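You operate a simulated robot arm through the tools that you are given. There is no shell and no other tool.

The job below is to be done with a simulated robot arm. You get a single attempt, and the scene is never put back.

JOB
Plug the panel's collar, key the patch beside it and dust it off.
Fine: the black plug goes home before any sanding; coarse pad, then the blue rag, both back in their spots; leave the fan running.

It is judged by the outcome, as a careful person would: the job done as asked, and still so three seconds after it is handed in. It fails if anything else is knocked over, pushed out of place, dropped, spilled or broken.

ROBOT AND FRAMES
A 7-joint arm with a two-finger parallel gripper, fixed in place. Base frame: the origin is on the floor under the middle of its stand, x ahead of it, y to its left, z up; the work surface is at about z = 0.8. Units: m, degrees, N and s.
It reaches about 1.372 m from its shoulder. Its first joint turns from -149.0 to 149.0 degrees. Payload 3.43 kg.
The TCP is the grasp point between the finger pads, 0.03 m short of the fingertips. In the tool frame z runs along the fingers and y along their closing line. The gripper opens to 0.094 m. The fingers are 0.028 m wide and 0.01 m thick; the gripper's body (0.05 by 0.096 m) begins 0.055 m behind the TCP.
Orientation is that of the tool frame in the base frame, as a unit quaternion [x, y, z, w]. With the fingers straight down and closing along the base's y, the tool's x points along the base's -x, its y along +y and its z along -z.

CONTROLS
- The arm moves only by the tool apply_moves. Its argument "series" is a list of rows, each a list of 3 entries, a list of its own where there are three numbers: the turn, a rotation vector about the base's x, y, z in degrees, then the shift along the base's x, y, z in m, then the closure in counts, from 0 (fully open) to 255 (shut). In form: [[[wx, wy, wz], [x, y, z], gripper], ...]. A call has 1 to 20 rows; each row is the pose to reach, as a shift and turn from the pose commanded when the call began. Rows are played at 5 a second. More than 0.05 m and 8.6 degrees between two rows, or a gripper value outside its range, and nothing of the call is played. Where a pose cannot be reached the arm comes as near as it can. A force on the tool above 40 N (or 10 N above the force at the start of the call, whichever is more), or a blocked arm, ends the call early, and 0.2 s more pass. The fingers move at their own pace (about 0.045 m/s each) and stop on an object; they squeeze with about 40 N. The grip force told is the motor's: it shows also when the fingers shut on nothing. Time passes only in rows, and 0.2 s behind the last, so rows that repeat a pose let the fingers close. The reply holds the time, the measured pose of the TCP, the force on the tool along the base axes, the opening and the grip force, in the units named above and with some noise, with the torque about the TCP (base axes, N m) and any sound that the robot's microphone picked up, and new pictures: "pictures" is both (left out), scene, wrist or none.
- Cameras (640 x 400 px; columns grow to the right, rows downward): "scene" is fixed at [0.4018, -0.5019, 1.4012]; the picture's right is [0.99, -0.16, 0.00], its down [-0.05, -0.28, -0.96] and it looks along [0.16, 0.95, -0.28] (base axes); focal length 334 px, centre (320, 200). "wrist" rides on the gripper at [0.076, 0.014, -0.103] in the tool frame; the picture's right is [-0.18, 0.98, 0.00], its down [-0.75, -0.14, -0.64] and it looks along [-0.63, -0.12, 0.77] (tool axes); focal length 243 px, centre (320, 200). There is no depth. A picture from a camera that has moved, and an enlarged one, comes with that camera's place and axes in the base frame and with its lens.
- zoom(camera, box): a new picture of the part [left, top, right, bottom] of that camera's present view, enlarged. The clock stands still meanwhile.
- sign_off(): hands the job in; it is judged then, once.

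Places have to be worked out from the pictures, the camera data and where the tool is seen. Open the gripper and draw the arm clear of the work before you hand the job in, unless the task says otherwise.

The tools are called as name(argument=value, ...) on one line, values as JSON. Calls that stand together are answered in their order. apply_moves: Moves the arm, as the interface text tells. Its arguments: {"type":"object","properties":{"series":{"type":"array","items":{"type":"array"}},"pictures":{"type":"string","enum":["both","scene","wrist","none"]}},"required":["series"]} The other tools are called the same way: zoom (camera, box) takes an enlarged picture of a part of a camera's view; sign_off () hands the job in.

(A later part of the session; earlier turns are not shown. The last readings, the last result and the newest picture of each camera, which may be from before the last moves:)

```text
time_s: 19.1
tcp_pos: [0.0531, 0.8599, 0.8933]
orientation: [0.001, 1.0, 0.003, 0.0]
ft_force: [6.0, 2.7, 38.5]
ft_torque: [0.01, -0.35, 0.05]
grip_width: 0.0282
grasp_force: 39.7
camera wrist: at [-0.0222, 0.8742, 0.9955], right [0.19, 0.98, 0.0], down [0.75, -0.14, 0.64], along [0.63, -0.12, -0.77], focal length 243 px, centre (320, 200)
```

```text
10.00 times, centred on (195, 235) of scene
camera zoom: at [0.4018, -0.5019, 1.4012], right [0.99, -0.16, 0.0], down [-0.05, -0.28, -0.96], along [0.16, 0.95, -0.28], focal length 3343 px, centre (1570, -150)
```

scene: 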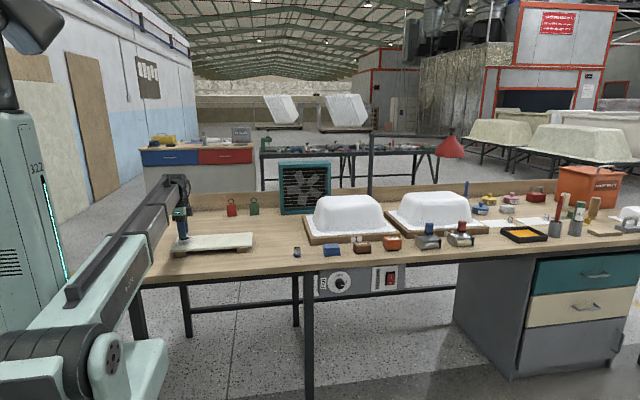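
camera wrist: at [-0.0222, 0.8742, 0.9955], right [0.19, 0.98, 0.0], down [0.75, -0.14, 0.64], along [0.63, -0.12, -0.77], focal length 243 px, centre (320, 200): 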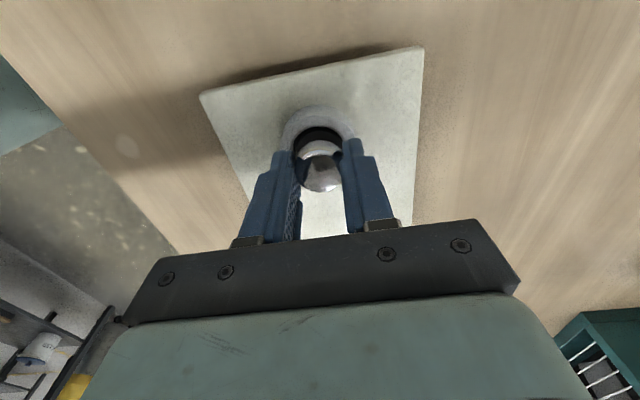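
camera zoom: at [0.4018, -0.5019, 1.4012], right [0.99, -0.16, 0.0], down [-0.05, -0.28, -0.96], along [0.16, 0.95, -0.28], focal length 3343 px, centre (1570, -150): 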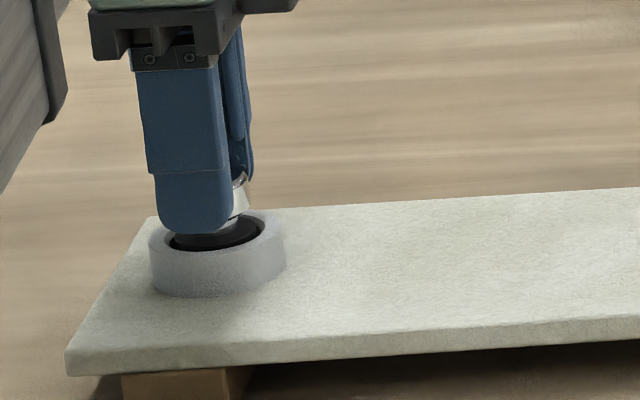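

The rubber's top sits about level with the rim (bottom ~9 mm into a ~17 mm tall collar), so I'm not sure it is fully home. I lift it out and look straight down into the bore to understand the seat.

apply_moves(series=[[[0, 0, 0], [0, 0, 0.003], 255], [[0, 0, 0], [0, 0, 0.01], 255], [[0, 0, 0], [0, 0, 0.025], 255], [[0, 0, 0], [0, 0, 0.045], 255], [[0, 0, 0], [0.03, 0, 0.045], 255], [[0, 0, 0], [0.06, 0, 0.045], 255], [[0, 0, 0], [0.06, 0, 0.035], 255], [[0, 0, 0], [0.06, 0, 0.035], 255]], pictures="wrist")

zoom(camera="wrist", box=[260, 0, 380, 80])

zoom(camera="scene", box=[175, 228, 215, 252])

```text
time_s: 20.9
tcp_pos: [0.114, 0.8605, 0.9265]
orientation: [0.0, 1.0, 0.002, 0.0]
ft_force: [-0.2, -0.1, -0.8]
ft_torque: [0.01, -0.03, 0.01]
grip_width: 0.0282
grasp_force: 39.7
camera wrist: at [0.0381, 0.8747, 1.0285], right [0.18, 0.98, 0.0], down [0.75, -0.14, 0.64], along [0.63, -0.12, -0.77], focal length 243 px, centre (320, 200)
```

wrist: 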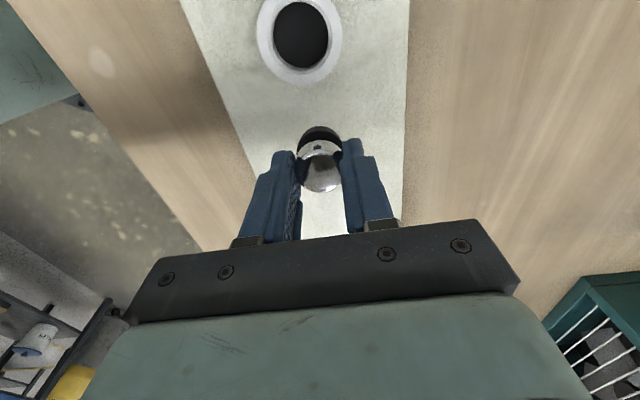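

```text
5.00 times, centred on (320, 40) of wrist
camera zoom: at [0.0381, 0.8747, 1.0285], right [0.18, 0.98, 0.0], down [0.75, -0.14, 0.64], along [0.63, -0.12, -0.77], focal length 1213 px, centre (320, 1000)
```

zoom: 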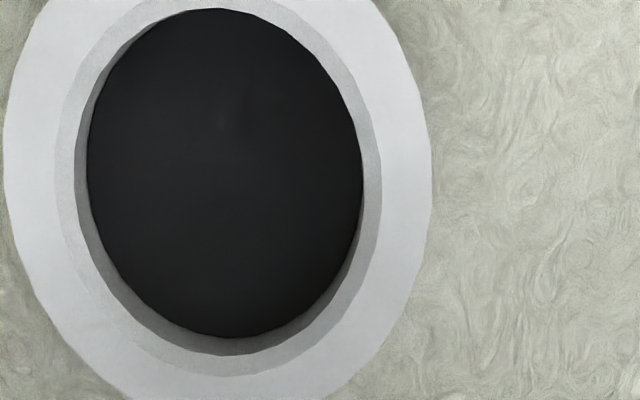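

```text
16.00 times, centred on (195, 240) of scene
camera zoom: at [0.4018, -0.5019, 1.4012], right [0.99, -0.16, 0.0], down [-0.05, -0.28, -0.96], along [0.16, 0.95, -0.28], focal length 5349 px, centre (2320, -440)
```

zoom: 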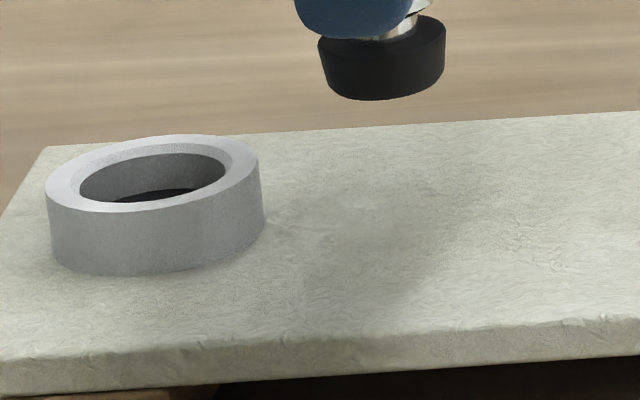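

Now it's clear: the bore is ~34 mm with a chamfer and a flat dark floor about 9–10 mm below the rim, so the plug had been bottomed on the floor (bottom z≈0.842). I put it back, centred at (0.054, 0.8595), and press it to the floor.

apply_moves(series=[[[0, 0, 0], [0, 0, 0.01], 255], [[0, 0, 0], [-0.03, -0.0005, 0.01], 255], [[0, 0, 0], [-0.059, -0.0008, 0.01], 255], [[0, 0, 0], [-0.059, -0.0008, 0.0], 255], [[0, 0, 0], [-0.059, -0.0008, -0.012], 255], [[0, 0, 0], [-0.059, -0.0008, -0.022], 255], [[0, 0, 0], [-0.059, -0.0008, -0.028], 255], [[0, 0, 0], [-0.059, -0.0008, -0.032], 255], [[0, 0, 0], [-0.059, -0.0008, -0.034], 255], [[0, 0, 0], [-0.059, -0.0008, -0.034], 255]], pictures="both")

zoom(camera="scene", box=[175, 228, 205, 248])

zoom(camera="wrist", box=[280, 100, 370, 160])

```text
time_s: 23.1
tcp_pos: [0.0553, 0.8615, 0.8926]
orientation: [0.001, 1.0, 0.003, 0.001]
ft_force: [-2.5, 1.3, 13.7]
ft_torque: [-0.03, 0.1, -0.02]
grip_width: 0.0285
grasp_force: 40.1
camera wrist: at [-0.0212, 0.8743, 0.9958], right [0.18, 0.98, 0.0], down [0.75, -0.14, 0.64], along [0.63, -0.12, -0.77], focal length 243 px, centre (320, 200)
```

scene: 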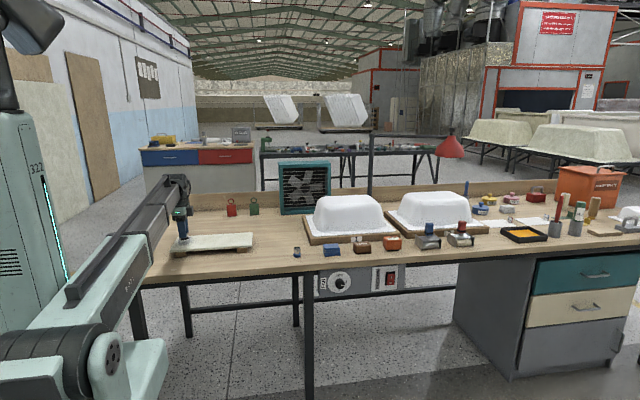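
wrist: 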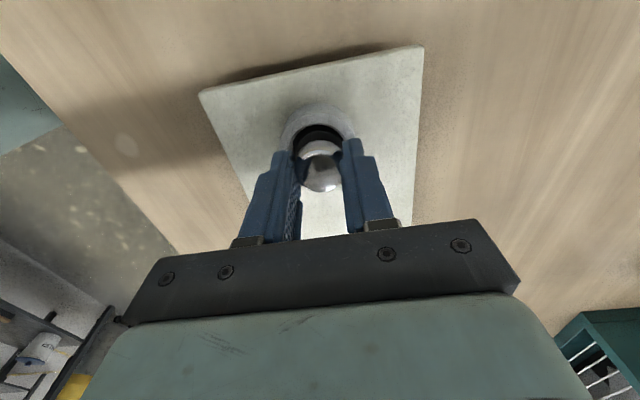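

```text
16.00 times, centred on (190, 238) of scene
camera zoom: at [0.4018, -0.5019, 1.4012], right [0.99, -0.16, 0.0], down [-0.05, -0.28, -0.96], along [0.16, 0.95, -0.28], focal length 5349 px, centre (2400, -408)
```

zoom: 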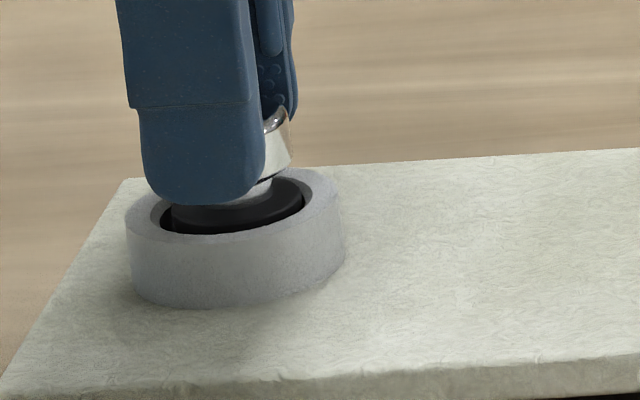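

```text
6.67 times, centred on (325, 130) of wrist
camera zoom: at [-0.0212, 0.8743, 0.9958], right [0.18, 0.98, 0.0], down [0.75, -0.14, 0.64], along [0.63, -0.12, -0.77], focal length 1618 px, centre (287, 667)
```

zoom: 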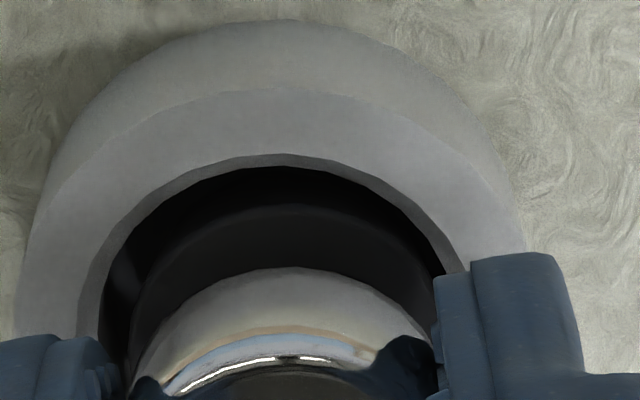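

Nearly pure vertical 14 N reaction. I press firmer in 0.5 mm steps to make sure it's fully home, watching for any further give or click.

apply_moves(series=[[[0, 0, 0], [0, 0, -0.0005], 255], [[0, 0, 0], [0, 0, -0.001], 255], [[0, 0, 0], [0, 0, -0.0015], 255], [[0, 0, 0], [0, 0, -0.002], 255], [[0, 0, 0], [0, 0, -0.002], 255]], pictures="none")

```text
time_s: 24.1
tcp_pos: [0.0542, 0.8609, 0.8937]
orientation: [0.0, 1.0, 0.003, 0.0]
ft_force: [-0.7, -2.9, 12.0]
ft_torque: [-0.15, 0.06, 0.02]
grip_width: 0.0283
grasp_force: 39.4
stopped in row 5: the force on the tool passed its limit at 41 N (the readings are from after the stop); the commanded pose is now the measured one
```

Firm stop at ~41 N with no further travel: the plug is bottomed. I open the fingers, back straight up, and inspect.

apply_moves(series=[[[0, 0, 0], [0, 0, 0.0005], 255], [[0, 0, 0], [0, 0, 0.0005], 150], [[0, 0, 0], [0, 0, 0.0005], 100], [[0, 0, 0], [0, 0, 0.0005], 60], [[0, 0, 0], [0, 0, 0.01], 60], [[0, 0, 0], [0, 0, 0.03], 60], [[0, 0, 0], [0.02, 0, 0.05], 60], [[0, 0, 0], [0.05, 0, 0.05], 60], [[0, 0, 0], [0.06, 0, 0.04], 60], [[0, 0, 0], [0.06, 0, 0.04], 60]], pictures="both")

zoom(camera="wrist", box=[250, 0, 390, 100])

zoom(camera="scene", box=[172, 226, 207, 250])

```text
time_s: 26.3
tcp_pos: [0.1139, 0.8615, 0.9325]
orientation: [0.0, 1.0, 0.003, -0.001]
ft_force: [-0.6, -0.1, 0.4]
ft_torque: [0.0, 0.0, 0.02]
grip_width: 0.0722
grasp_force: 0.0
camera wrist: at [0.0385, 0.8749, 1.0346], right [0.18, 0.98, 0.01], down [0.75, -0.15, 0.64], along [0.63, -0.11, -0.77], focal length 243 px, centre (320, 200)
```

scene: 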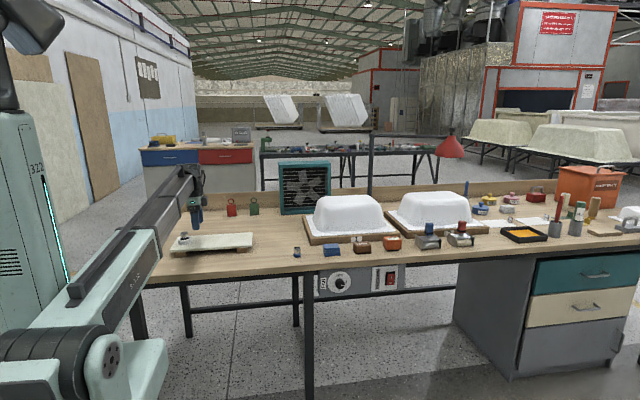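
wrist: 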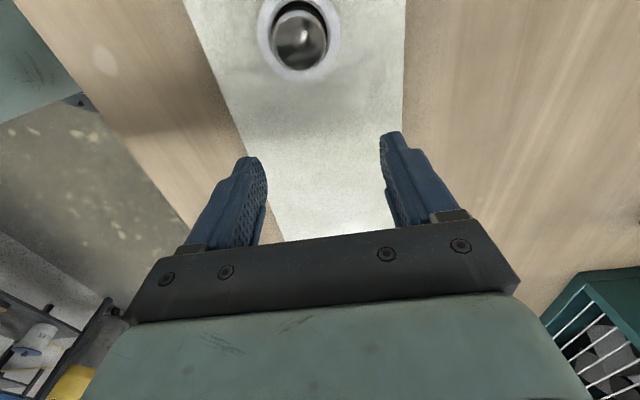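

```text
4.00 times, centred on (320, 50) of wrist
camera zoom: at [0.0385, 0.8749, 1.0346], right [0.18, 0.98, 0.01], down [0.75, -0.15, 0.64], along [0.63, -0.11, -0.77], focal length 970 px, centre (320, 800)
```

zoom: 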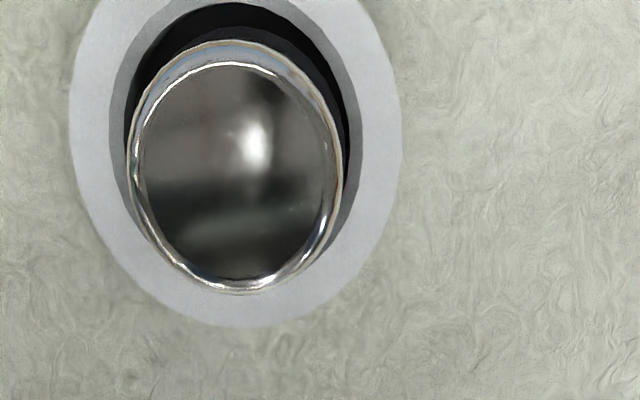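

```text
16.00 times, centred on (190, 238) of scene
camera zoom: at [0.4018, -0.5019, 1.4012], right [0.99, -0.16, 0.0], down [-0.05, -0.28, -0.96], along [0.16, 0.95, -0.28], focal length 5349 px, centre (2408, -408)
```

zoom: 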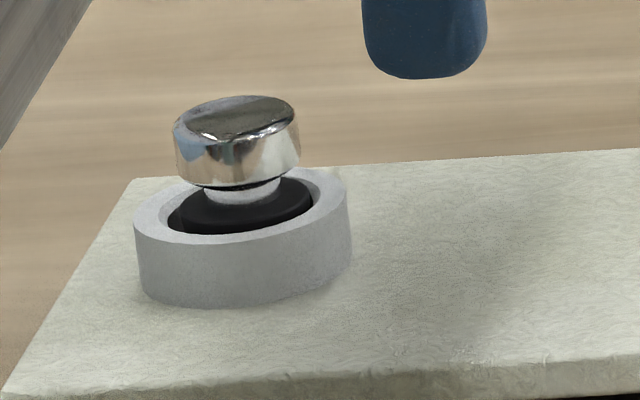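

The plug stands upright in the collar, within ~1 mm of centre. To be sure it's really home I close the fingers and press straight down on top of the knob.

apply_moves(series=[[[0, 0, 0], [0, 0, 0.01], 255], [[0, 0, 0], [-0.03, -0.0005, 0.01], 255], [[0, 0, 0], [-0.0595, -0.0005, 0.01], 255], [[0, 0, 0], [-0.0595, -0.0005, -0.005], 255], [[0, 0, 0], [-0.0595, -0.0005, -0.015], 255], [[0, 0, 0], [-0.0595, -0.0005, -0.02], 255], [[0, 0, 0], [-0.0595, -0.0005, -0.022], 255], [[0, 0, 0], [-0.0595, -0.0005, -0.022], 255]], pictures="both")

zoom(camera="scene", box=[172, 220, 207, 250])

```text
time_s: 28.1
tcp_pos: [0.0546, 0.8616, 0.9107]
orientation: [0.001, 1.0, 0.002, 0.0]
ft_force: [0.0, 0.5, 1.0]
ft_torque: [-0.02, 0.01, 0.01]
grip_width: 0.0
grasp_force: 32.8
camera wrist: at [-0.0208, 0.8744, 1.0125], right [0.18, 0.98, 0.01], down [0.75, -0.15, 0.64], along [0.63, -0.11, -0.77], focal length 243 px, centre (320, 200)
```

scene: 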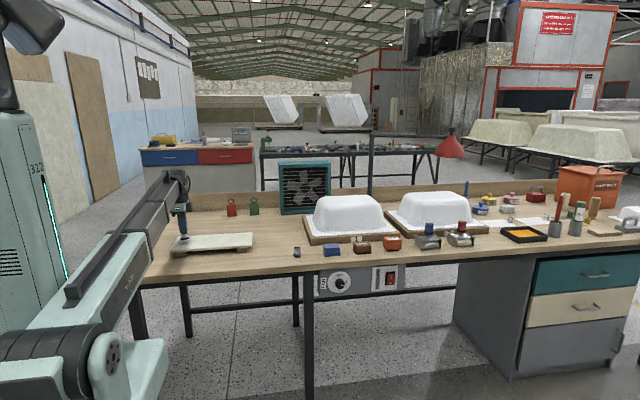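
wrist: 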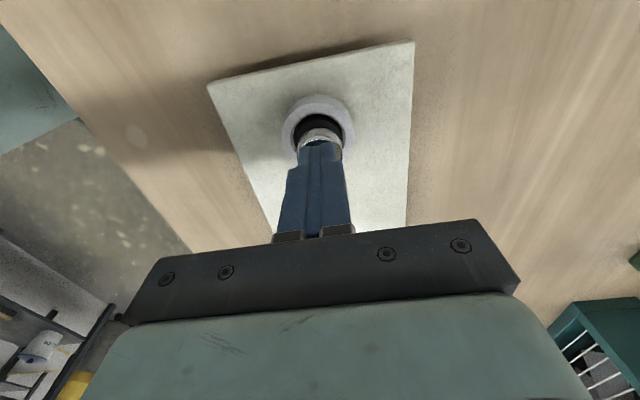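

```text
13.33 times, centred on (190, 235) of scene
camera zoom: at [0.4018, -0.5019, 1.4012], right [0.99, -0.16, 0.0], down [-0.05, -0.28, -0.96], along [0.16, 0.95, -0.28], focal length 4457 px, centre (2060, -267)
```

zoom: 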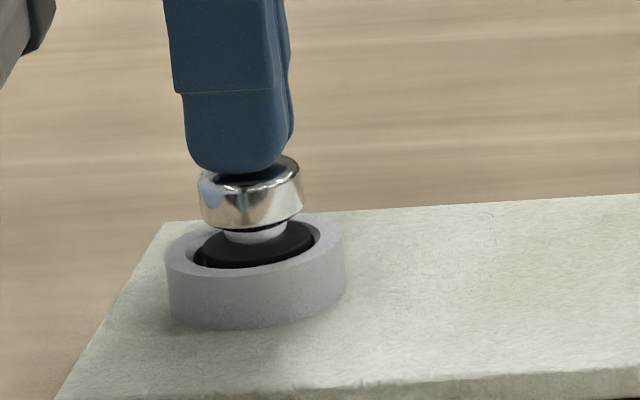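

Fingers are just above the knob top. I lower in 1 mm steps to press.

apply_moves(series=[[[0, 0, 0], [0, 0, -0.002], 255], [[0, 0, 0], [0, 0, -0.003], 255], [[0, 0, 0], [0, 0, -0.004], 255], [[0, 0, 0], [0, 0, -0.005], 255], [[0, 0, 0], [0, 0, -0.006], 255], [[0, 0, 0], [0, 0, -0.007], 255]], pictures="none")

```text
time_s: 29.1
tcp_pos: [0.0544, 0.8617, 0.9095]
orientation: [0.0, 1.0, 0.005, 0.001]
ft_force: [-2.3, -2.8, 12.6]
ft_torque: [-0.12, 0.05, 0.01]
grip_width: 0.0001
grasp_force: 32.9
stopped in row 4: the force on the tool passed its limit at 43 N (the readings are from after the stop); the commanded pose is now the measured one
```

Again a hard stop near 43 N. I lift clear and take a sharp look at the rubber's top edge against the rim.

apply_moves(series=[[[0, 0, 0], [0, 0, 0.01], 255], [[0, 0, 0], [0, 0, 0.04], 255], [[0, 0, 0], [0, 0, 0.08], 255], [[0, 0, 0], [0.03, 0, 0.1], 255], [[0, 0, 0], [0.06, 0, 0.1], 255], [[0, 0, 0], [0.06, 0, 0.1], 255]], pictures="wrist")

zoom(camera="scene", box=[179, 230, 199, 243])

zoom(camera="scene", box=[292, 245, 302, 260])

zoom(camera="wrist", box=[290, 40, 350, 100])

```text
time_s: 30.5
tcp_pos: [0.1161, 0.862, 1.0073]
orientation: [0.001, 1.0, 0.004, 0.0]
ft_force: [0.1, -0.2, 0.3]
ft_torque: [0.01, -0.01, 0.01]
grip_width: 0.0001
grasp_force: 32.4
camera wrist: at [0.0395, 0.8743, 1.1103], right [0.18, 0.98, 0.01], down [0.75, -0.15, 0.64], along [0.63, -0.11, -0.77], focal length 243 px, centre (320, 200)
```

wrist: 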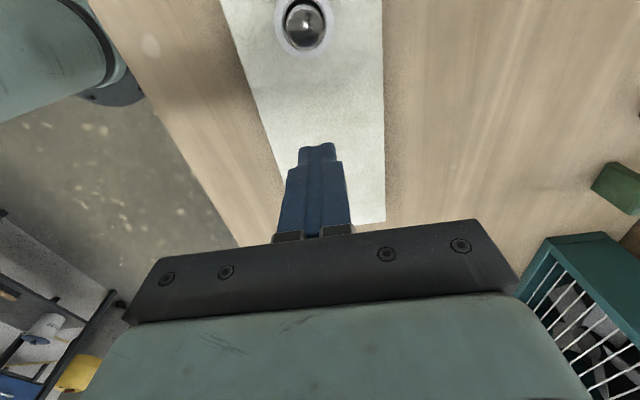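

```text
16.00 times, centred on (189, 236) of scene
camera zoom: at [0.4018, -0.5019, 1.4012], right [0.99, -0.16, 0.0], down [-0.05, -0.28, -0.96], along [0.16, 0.95, -0.28], focal length 5349 px, centre (2416, -384)
```

zoom: 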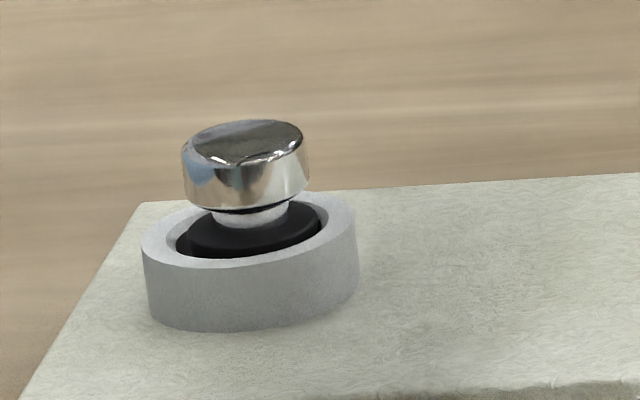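

```text
16.00 times, centred on (297, 252) of scene
camera zoom: at [0.4018, -0.5019, 1.4012], right [0.99, -0.16, 0.0], down [-0.05, -0.28, -0.96], along [0.16, 0.95, -0.28], focal length 5349 px, centre (688, -640)
```

zoom: 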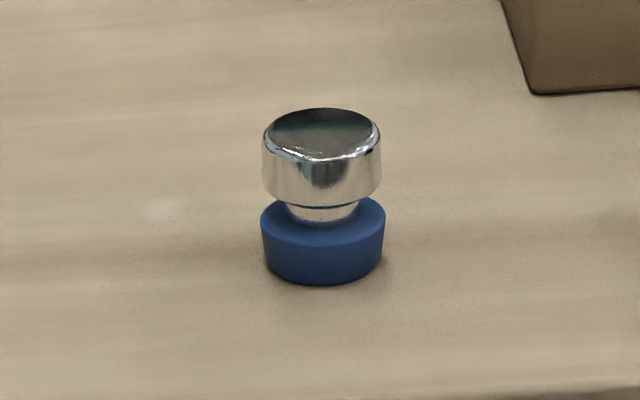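

```text
6.67 times, centred on (320, 70) of wrist
camera zoom: at [0.0395, 0.8743, 1.1103], right [0.18, 0.98, 0.01], down [0.75, -0.15, 0.64], along [0.63, -0.11, -0.77], focal length 1618 px, centre (320, 1067)
```

zoom: 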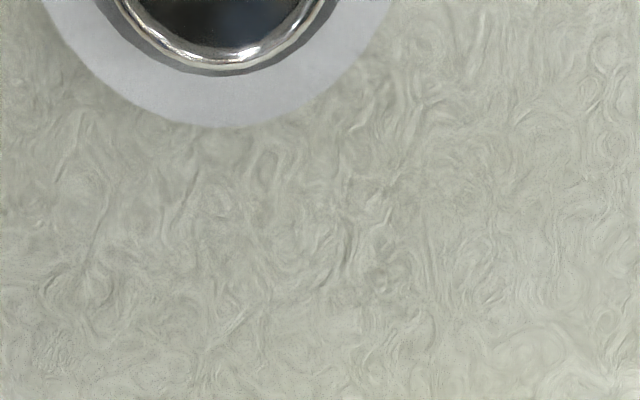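

Measured against the blue plug on the bench (same shape, known height), the black plug's underside is at z≈0.841, level with the dark floor I saw in the bore (≈0.84) — it is bottomed, upright and centred. I leave it and travel to a hover near the COARSE pad, opening the gripper and removing a slight tool tilt.

apply_moves(series=[[[-0.2, 0, 0], [0.02, 0, 0.02], 200], [[-0.4, 0, 0], [0.06, -0.01, 0.03], 100], [[-0.45, 0, 0], [0.105, -0.02, 0.03], 0], [[-0.45, 0, 0], [0.15, -0.03, 0.03], 0], [[-0.45, 0, 0], [0.195, -0.04, 0.03], 0], [[-0.45, 0, 0], [0.24, -0.05, 0.03], 0], [[-0.45, 0, 0], [0.285, -0.06, 0.03], 0], [[-0.45, 0, 0], [0.33, -0.075, 0.03], 0], [[-0.45, 0, 0], [0.375, -0.09, 0.03], 0], [[-0.45, 0, 0], [0.42, -0.105, 0.03], 0], [[-0.45, 0, 0], [0.465, -0.12, 0.03], 0], [[-0.45, 0, 0], [0.51, -0.135, 0.03], 0], [[-0.45, 0, 0], [0.55, -0.142, 0.03], 0], [[-0.45, 0, 0], [0.58, -0.145, 0.03], 0], [[-0.45, 0, 0], [0.58, -0.145, 0.03], 0]], pictures="both")

zoom(camera="wrist", box=[220, 40, 440, 240])

```text
time_s: 33.7
tcp_pos: [0.6956, 0.7181, 1.0387]
orientation: [0.0, 1.0, 0.002, 0.0]
ft_force: [0.0, -0.4, 0.6]
ft_torque: [0.0, -0.01, 0.05]
grip_width: 0.094
grasp_force: 0.1
camera wrist: at [0.6196, 0.7303, 1.1401], right [0.18, 0.98, 0.0], down [0.75, -0.14, 0.64], along [0.63, -0.12, -0.77], focal length 243 px, centre (320, 200)
```

scene: 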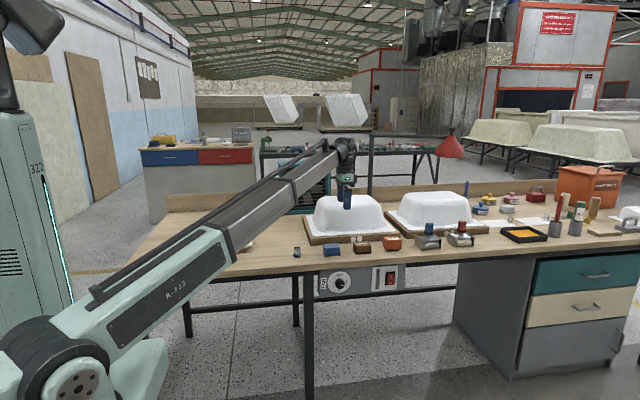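
wrist: 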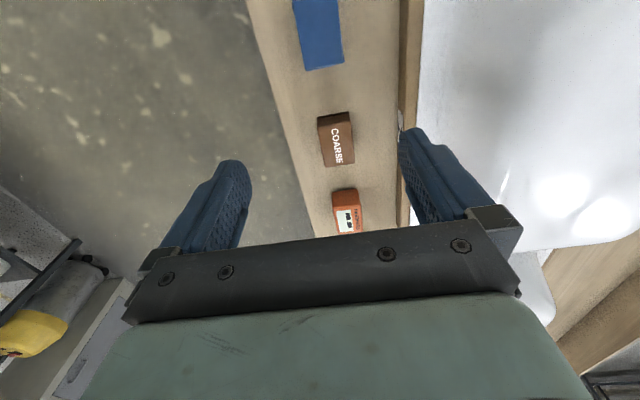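

```text
2.00 times, centred on (330, 140) of wrist
camera zoom: at [0.6196, 0.7303, 1.1401], right [0.18, 0.98, 0.0], down [0.75, -0.14, 0.64], along [0.63, -0.12, -0.77], focal length 485 px, centre (300, 320)
```

zoom: 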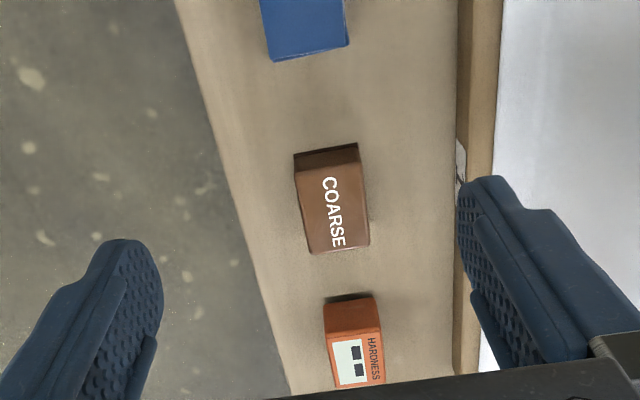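

Pad top spans x≈0.744–0.810, y≈0.703–0.746 (centre ≈ (0.777, 0.724)), turned maybe −3°. I move above it at lower height for a finer look.

apply_moves(series=[[[0, 0, 0], [0.03, 0.002, -0.03], 0], [[0, 0, 0], [0.06, 0.004, -0.06], 0], [[0, 0, 0], [0.082, 0.0065, -0.09], 0], [[0, 0, 0], [0.082, 0.0065, -0.109], 0], [[0, 0, 0], [0.082, 0.0065, -0.109], 0]], pictures="both")

zoom(camera="wrist", box=[230, 30, 430, 220])

zoom(camera="scene", box=[340, 225, 385, 262])

```text
time_s: 34.9
tcp_pos: [0.7778, 0.7232, 0.9275]
orientation: [0.001, 1.0, 0.001, -0.001]
ft_force: [-0.2, 0.2, -0.1]
ft_torque: [0.03, -0.02, 0.01]
grip_width: 0.0938
grasp_force: 0.0
camera wrist: at [0.7006, 0.7369, 1.0311], right [0.18, 0.98, 0.0], down [0.75, -0.14, 0.64], along [0.63, -0.12, -0.77], focal length 243 px, centre (320, 200)
```

scene: 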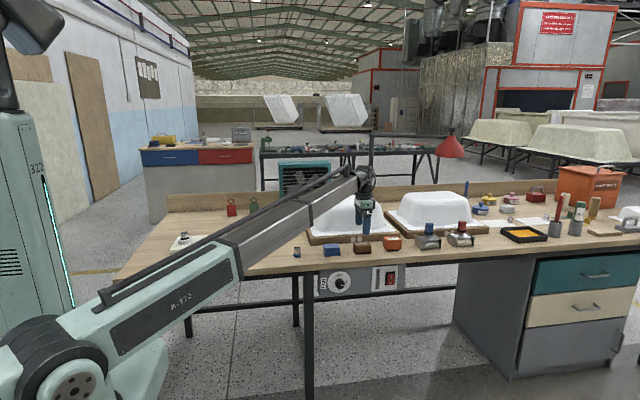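
wrist: 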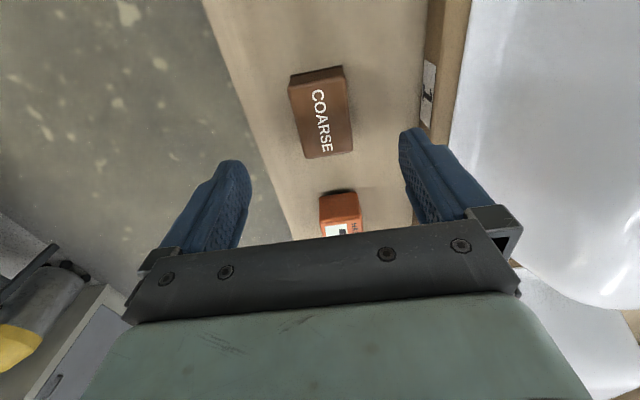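

```text
2.11 times, centred on (330, 125) of wrist
camera zoom: at [0.7006, 0.7369, 1.0311], right [0.18, 0.98, 0.0], down [0.75, -0.14, 0.64], along [0.63, -0.12, -0.77], focal length 511 px, centre (299, 358)
```

zoom: 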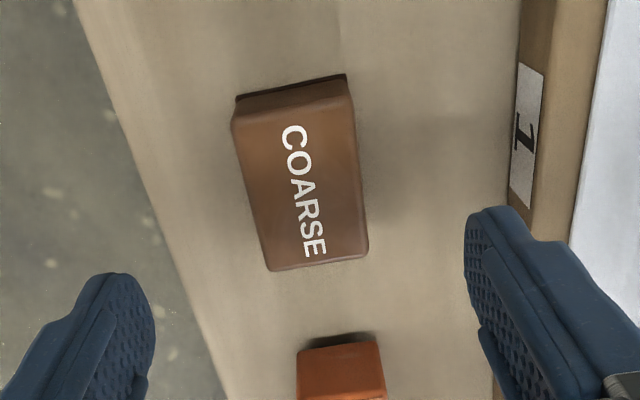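

```text
10.81 times, centred on (362, 244) of scene
camera zoom: at [0.4018, -0.5019, 1.4012], right [0.99, -0.16, 0.0], down [-0.05, -0.28, -0.96], along [0.16, 0.95, -0.28], focal length 3614 px, centre (-140, -270)
```

zoom: 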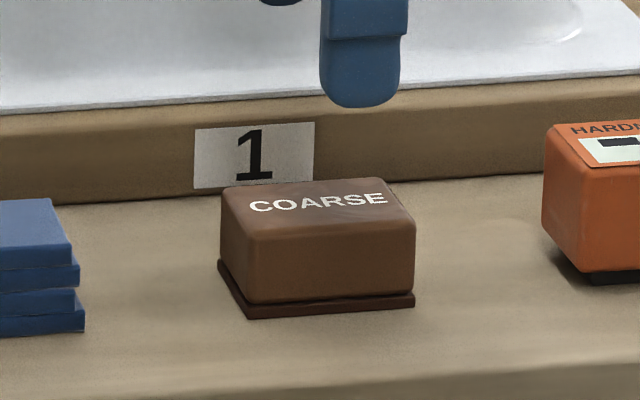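

The block is square to the axes, centre (0.780, 0.7247), ~63×44 mm with a thin abrasive base. I descend to grip the block's body with tips ~1 cm above the bench, then close.

apply_moves(series=[[[0, 0, 0], [0.002, 0.0015, -0.03], 0], [[0, 0, 0], [0.002, 0.0015, -0.06], 0], [[0, 0, 0], [0.002, 0.0015, -0.08], 0], [[0, 0, 0], [0.002, 0.0015, -0.088], 0], [[0, 0, 0], [0.002, 0.0015, -0.088], 0]], pictures="none")

zoom(camera="scene", box=[340, 225, 385, 262])

zoom(camera="wrist", box=[210, 50, 450, 240])

```text
time_s: 36.1
tcp_pos: [0.78, 0.7247, 0.8397]
orientation: [0.001, 1.0, 0.001, 0.0]
ft_force: [0.0, -0.3, 0.5]
ft_torque: [-0.03, 0.02, -0.02]
grip_width: 0.0939
grasp_force: 0.0
```

```text
10.81 times, centred on (362, 244) of scene
camera zoom: at [0.4018, -0.5019, 1.4012], right [0.99, -0.16, 0.0], down [-0.05, -0.28, -0.96], along [0.16, 0.95, -0.28], focal length 3614 px, centre (-140, -270)
```

zoom: 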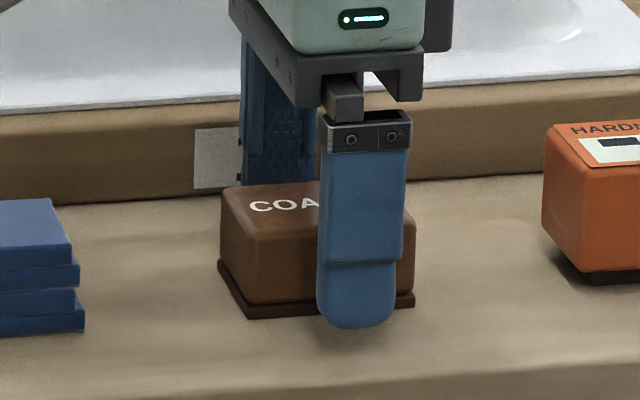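

```text
2.11 times, centred on (330, 145) of wrist
camera zoom: at [0.7032, 0.7382, 0.9427], right [0.18, 0.98, 0.0], down [0.75, -0.14, 0.64], along [0.63, -0.12, -0.77], focal length 511 px, centre (299, 316)
```

zoom: 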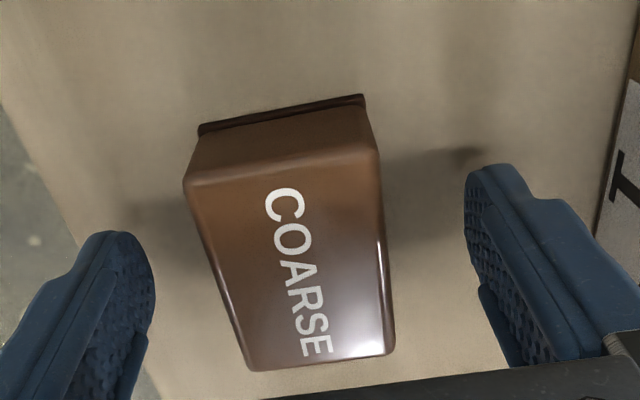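

Well aligned. Closing on the block.

apply_moves(series=[[[0, 0, 0], [0.001, 0, 0], 100], [[0, 0, 0], [0.001, 0, 0], 200], [[0, 0, 0], [0.001, 0, 0], 255], [[0, 0, 0], [0.001, 0, 0], 255], [[0, 0, 0], [0.001, 0, 0], 255], [[0, 0, 0], [0.001, 0, 0], 255]], pictures="none")

zoom(camera="scene", box=[340, 225, 385, 262])

```text
time_s: 37.5
tcp_pos: [0.7803, 0.724, 0.8404]
orientation: [0.001, 1.0, 0.001, 0.0]
ft_force: [-0.5, 1.1, 6.0]
ft_torque: [0.1, 0.06, 0.0]
grip_width: 0.0448
grasp_force: 40.3
```

```text
10.81 times, centred on (362, 244) of scene
camera zoom: at [0.4018, -0.5019, 1.4012], right [0.99, -0.16, 0.0], down [-0.05, -0.28, -0.96], along [0.16, 0.95, -0.28], focal length 3614 px, centre (-140, -270)
```

zoom: 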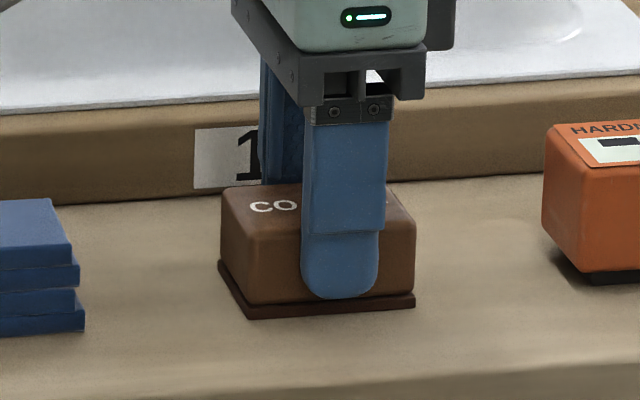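

Gripped (44.8 mm). I lift straight up, go back along the bench front (clear of the mould), then over to a hover above the middle of the panel.

apply_moves(series=[[[0, 0, 0], [0, 0, 0.02], 255], [[0, 0, 0], [0, 0, 0.06], 255], [[0, 0, 0], [-0.01, 0, 0.1], 255], [[0, 0, 0], [-0.05, 0, 0.13], 255], [[0, 0, 0], [-0.095, 0, 0.14], 255], [[0, 0, 0], [-0.14, 0, 0.14], 255], [[0, 0, 0], [-0.185, 0, 0.14], 255], [[0, 0, 0], [-0.23, 0, 0.14], 255], [[0, 0, 0], [-0.275, 0, 0.14], 255], [[0, 0, 0], [-0.32, 0.01, 0.14], 255], [[0, 0, 0], [-0.36, 0.025, 0.14], 255], [[0, 0, 0], [-0.4, 0.045, 0.14], 255], [[0, 0, 0], [-0.44, 0.065, 0.14], 255], [[0, 0, 0], [-0.475, 0.085, 0.14], 255], [[0, 0, 0], [-0.51, 0.105, 0.14], 255], [[0, 0, 0], [-0.54, 0.12, 0.14], 255], [[0, 0, 0], [-0.565, 0.132, 0.14], 255], [[0, 0, 0], [-0.58, 0.136, 0.14], 255], [[0, 0, 0], [-0.58, 0.136, 0.12], 255], [[0, 0, 0], [-0.58, 0.136, 0.12], 255]], pictures="both")

zoom(camera="scene", box=[160, 200, 280, 260])

zoom(camera="wrist", box=[200, 0, 450, 240])

```text
time_s: 41.7
tcp_pos: [0.2001, 0.8613, 0.9609]
orientation: [0.0, 1.0, 0.001, 0.0]
ft_force: [-0.8, -0.4, -0.6]
ft_torque: [0.03, 0.0, -0.02]
grip_width: 0.0448
grasp_force: 40.0
camera wrist: at [0.1239, 0.8748, 1.0636], right [0.18, 0.98, 0.0], down [0.75, -0.14, 0.64], along [0.63, -0.12, -0.77], focal length 243 px, centre (320, 200)
```

scene: 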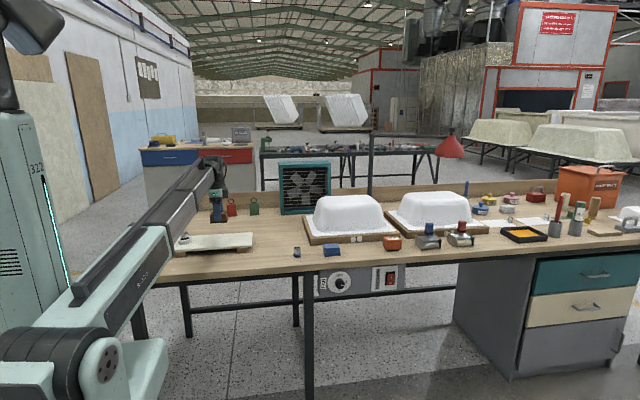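
wrist: 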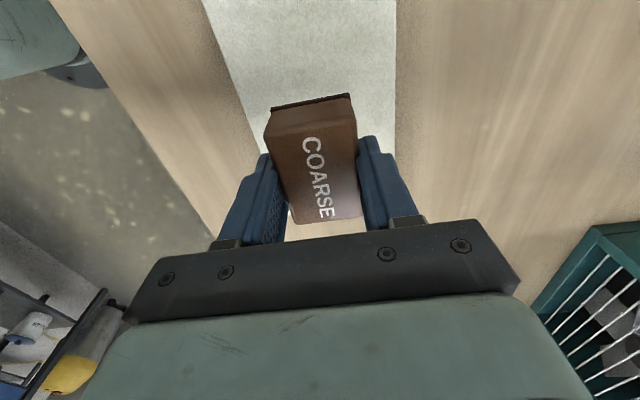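

```text
5.33 times, centred on (220, 230) of scene
camera zoom: at [0.4018, -0.5019, 1.4012], right [0.99, -0.16, 0.0], down [-0.05, -0.28, -0.96], along [0.16, 0.95, -0.28], focal length 1783 px, centre (853, 40)
```

zoom: 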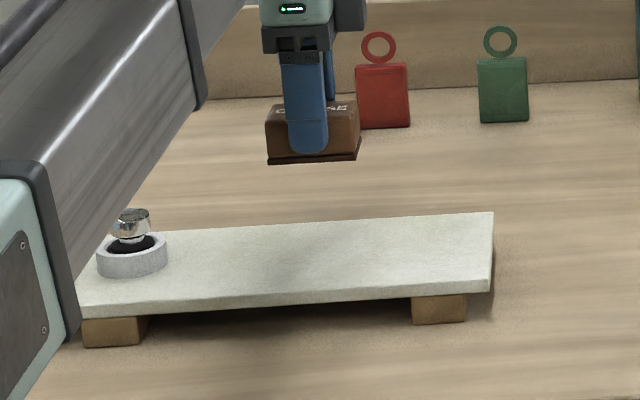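

```text
1.67 times, centred on (325, 120) of wrist
camera zoom: at [0.1239, 0.8748, 1.0636], right [0.18, 0.98, 0.0], down [0.75, -0.14, 0.64], along [0.63, -0.12, -0.77], focal length 404 px, centre (312, 333)
```

zoom: 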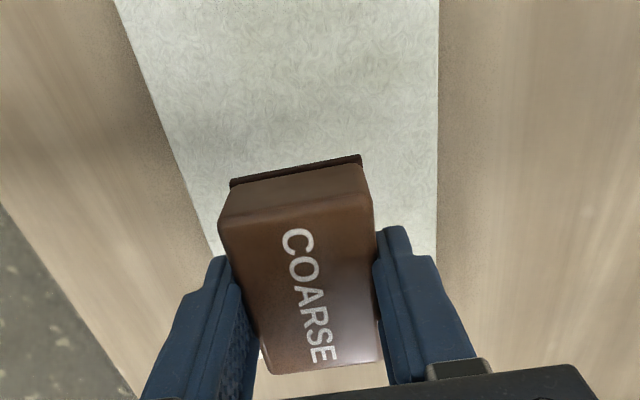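

Pad is held level above the panel with the collar/plug clear to its left. I lower to just above the surface.

apply_moves(series=[[[0, 0, 0], [0, 0, -0.03], 255], [[0, 0, 0], [0, 0, -0.055], 255], [[0, 0, 0], [0, 0, -0.072], 255], [[0, 0, 0], [0, 0, -0.08], 255], [[0, 0, 0], [0, 0, -0.082], 255], [[0, 0, 0], [0, 0, -0.082], 255]], pictures="scene")

zoom(camera="scene", box=[170, 215, 260, 260])

```text
time_s: 43.1
tcp_pos: [0.2009, 0.8613, 0.8778]
orientation: [0.0, 1.0, 0.001, 0.0]
ft_force: [1.1, -1.1, -1.1]
ft_torque: [0.0, -0.03, -0.02]
grip_width: 0.0448
grasp_force: 40.0
```

scene: 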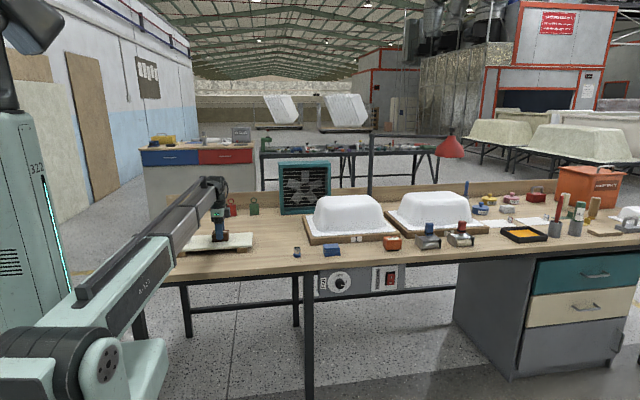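

```text
7.11 times, centred on (215, 238) of scene
camera zoom: at [0.4018, -0.5019, 1.4012], right [0.99, -0.16, 0.0], down [-0.05, -0.28, -0.96], along [0.16, 0.95, -0.28], focal length 2377 px, centre (1067, -67)
```

zoom: 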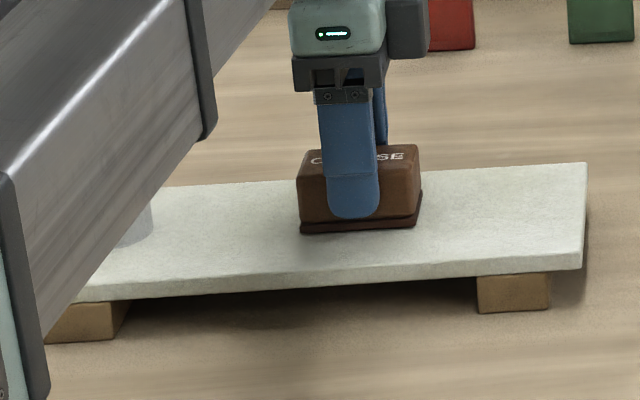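

Just above contact. I lower in 0.7 mm steps until a few newtons show.

apply_moves(series=[[[0, 0, 0], [0, 0, -0.001], 255], [[0, 0, 0], [0, 0, -0.002], 255], [[0, 0, 0], [0, 0, -0.002], 255]], pictures="none")

```text
time_s: 43.9
tcp_pos: [0.1999, 0.8608, 0.8773]
orientation: [0.001, 1.0, 0.002, 0.0]
ft_force: [0.3, 1.0, 6.0]
ft_torque: [-0.09, 0.0, 0.01]
grip_width: 0.045
grasp_force: 39.8
```

Contact with 6 N. I do a short test stroke along x to check how the force holds and that the panel doesn't move.

apply_moves(series=[[[0, 0, 0], [0.015, 0, 0], 255], [[0, 0, 0], [0.03, 0, 0], 255], [[0, 0, 0], [0.045, 0, 0], 255], [[0, 0, 0], [0.06, 0, 0], 255], [[0, 0, 0], [0.06, 0, 0], 255]], pictures="scene")

zoom(camera="scene", box=[170, 215, 260, 260])

```text
time_s: 45.1
tcp_pos: [0.2602, 0.8608, 0.8764]
orientation: [0.0, 1.0, 0.0, 0.0]
ft_force: [-5.3, 0.6, 7.5]
ft_torque: [-0.04, 0.15, -0.06]
grip_width: 0.0448
grasp_force: 40.2
```

scene: 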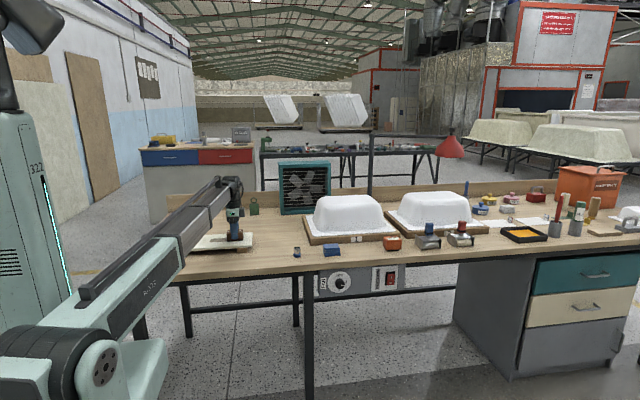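

```text
7.11 times, centred on (215, 238) of scene
camera zoom: at [0.4018, -0.5019, 1.4012], right [0.99, -0.16, 0.0], down [-0.05, -0.28, -0.96], along [0.16, 0.95, -0.28], focal length 2377 px, centre (1067, -67)
```

zoom: 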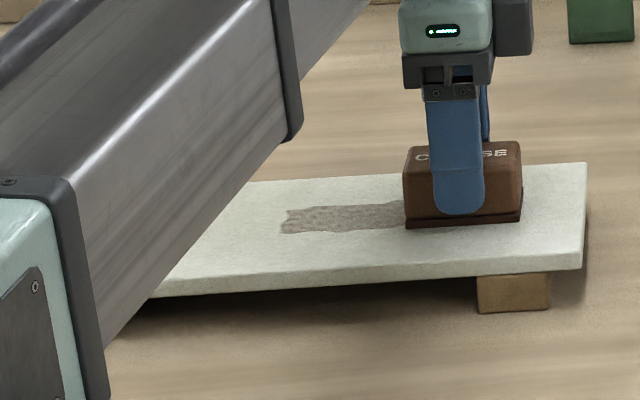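

The pad leaves a visible keyed band and the panel hasn't shifted. I continue the middle lane to the right edge and back left to just short of the collar.

apply_moves(series=[[[0, 0, 0], [0.015, 0, 0], 255], [[0, 0, 0], [0.03, 0, 0], 255], [[0, 0, 0], [0.03, 0, 0], 255], [[0, 0, 0], [0.01, 0, 0], 255], [[0, 0, 0], [-0.01, 0, 0], 255], [[0, 0, 0], [-0.03, 0, 0], 255], [[0, 0, 0], [-0.05, 0, 0], 255], [[0, 0, 0], [-0.07, 0, 0], 255], [[0, 0, 0], [-0.09, 0, 0], 255], [[0, 0, 0], [-0.11, 0, 0], 255], [[0, 0, 0], [-0.125, 0, 0], 255], [[0, 0, 0], [-0.133, 0, 0], 255], [[0, 0, 0], [-0.133, 0, 0], 255]], pictures="both")

zoom(camera="scene", box=[170, 215, 260, 260])

zoom(camera="wrist", box=[200, 0, 450, 240])

```text
time_s: 47.9
tcp_pos: [0.1266, 0.8608, 0.8778]
orientation: [0.001, 1.0, 0.001, 0.0]
ft_force: [4.6, -1.2, 8.4]
ft_torque: [-0.05, -0.16, 0.01]
grip_width: 0.0451
grasp_force: 39.8
camera wrist: at [0.051, 0.8736, 0.9793], right [0.19, 0.98, 0.0], down [0.75, -0.14, 0.64], along [0.63, -0.12, -0.77], focal length 243 px, centre (320, 200)
```

scene: 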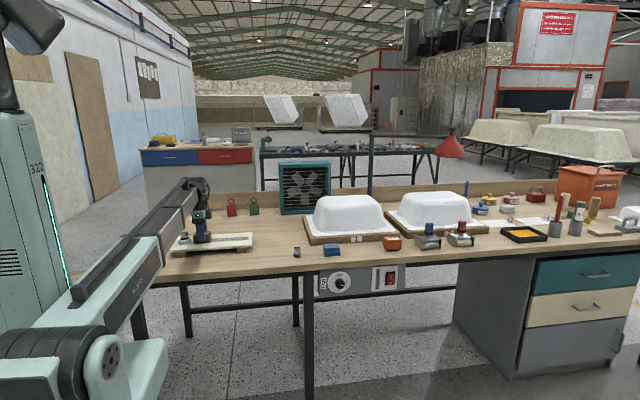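
wrist: 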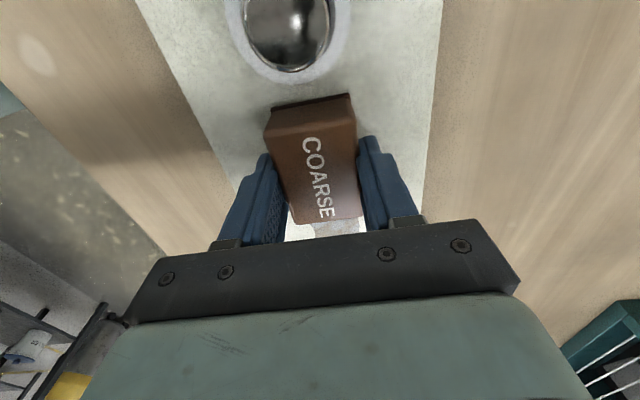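

```text
7.11 times, centred on (215, 238) of scene
camera zoom: at [0.4018, -0.5019, 1.4012], right [0.99, -0.16, 0.0], down [-0.05, -0.28, -0.96], along [0.16, 0.95, -0.28], focal length 2377 px, centre (1067, -67)
```

zoom: 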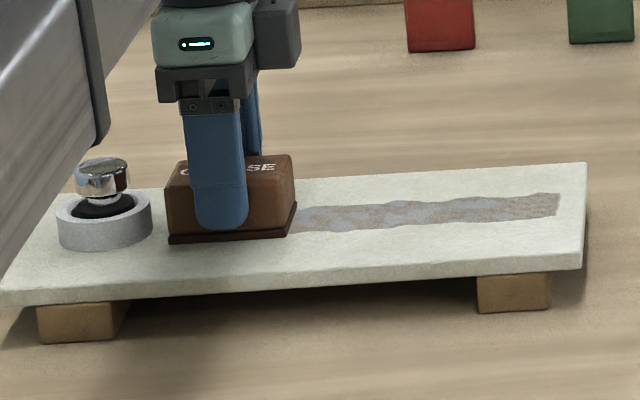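

```text
1.67 times, centred on (325, 120) of wrist
camera zoom: at [0.051, 0.8736, 0.9793], right [0.19, 0.98, 0.0], down [0.75, -0.14, 0.64], along [0.63, -0.12, -0.77], focal length 404 px, centre (312, 333)
```

zoom: 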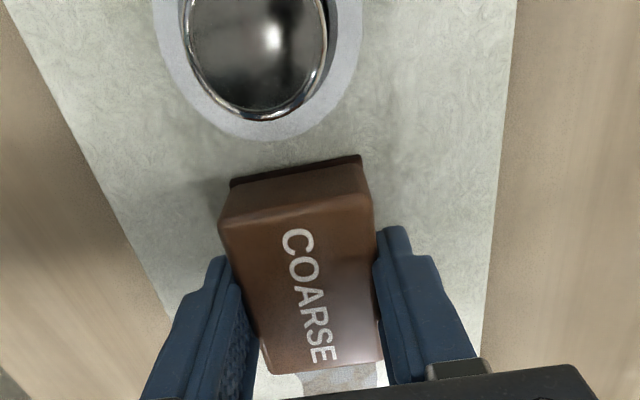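

Bands show clearly (brown-grey dust on blue-grey keyed surface); force ~8 N and the panel still in place. Next lane at y≈0.885, stroking right.

apply_moves(series=[[[0, 0, 0], [0, 0.012, 0], 255], [[0, 0, 0], [0, 0.024, 0], 255], [[0, 0, 0], [0.02, 0.024, 0], 255], [[0, 0, 0], [0.04, 0.024, 0], 255], [[0, 0, 0], [0.06, 0.024, 0], 255], [[0, 0, 0], [0.08, 0.024, 0], 255], [[0, 0, 0], [0.1, 0.024, 0], 255], [[0, 0, 0], [0.12, 0.024, 0], 255], [[0, 0, 0], [0.14, 0.024, 0], 255], [[0, 0, 0], [0.155, 0.024, 0], 255], [[0, 0, 0], [0.165, 0.024, 0], 255], [[0, 0, 0], [0.165, 0.024, 0], 255]], pictures="scene")

zoom(camera="scene", box=[170, 215, 260, 260])

```text
time_s: 50.5
tcp_pos: [0.2921, 0.8839, 0.876]
orientation: [0.0, 1.0, 0.001, -0.001]
ft_force: [-11.3, -0.4, 15.2]
ft_torque: [-0.07, 0.32, -0.02]
grip_width: 0.0447
grasp_force: 39.9
```

scene: 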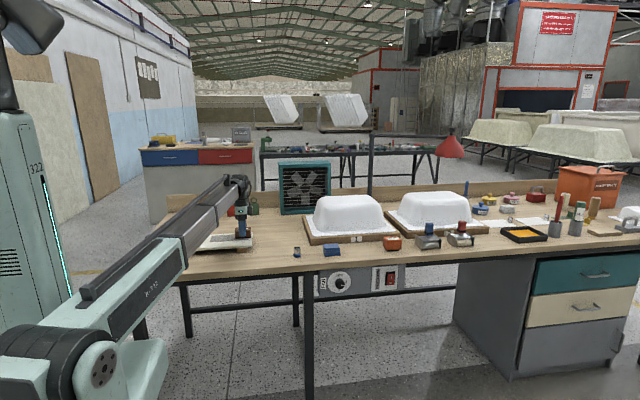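

```text
7.11 times, centred on (215, 238) of scene
camera zoom: at [0.4018, -0.5019, 1.4012], right [0.99, -0.16, 0.0], down [-0.05, -0.28, -0.96], along [0.16, 0.95, -0.28], focal length 2377 px, centre (1067, -67)
```

zoom: 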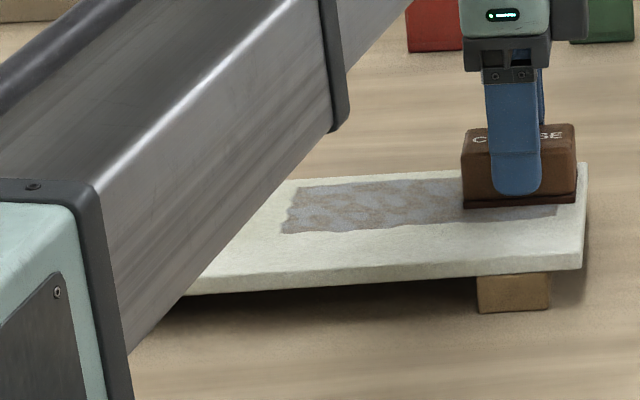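

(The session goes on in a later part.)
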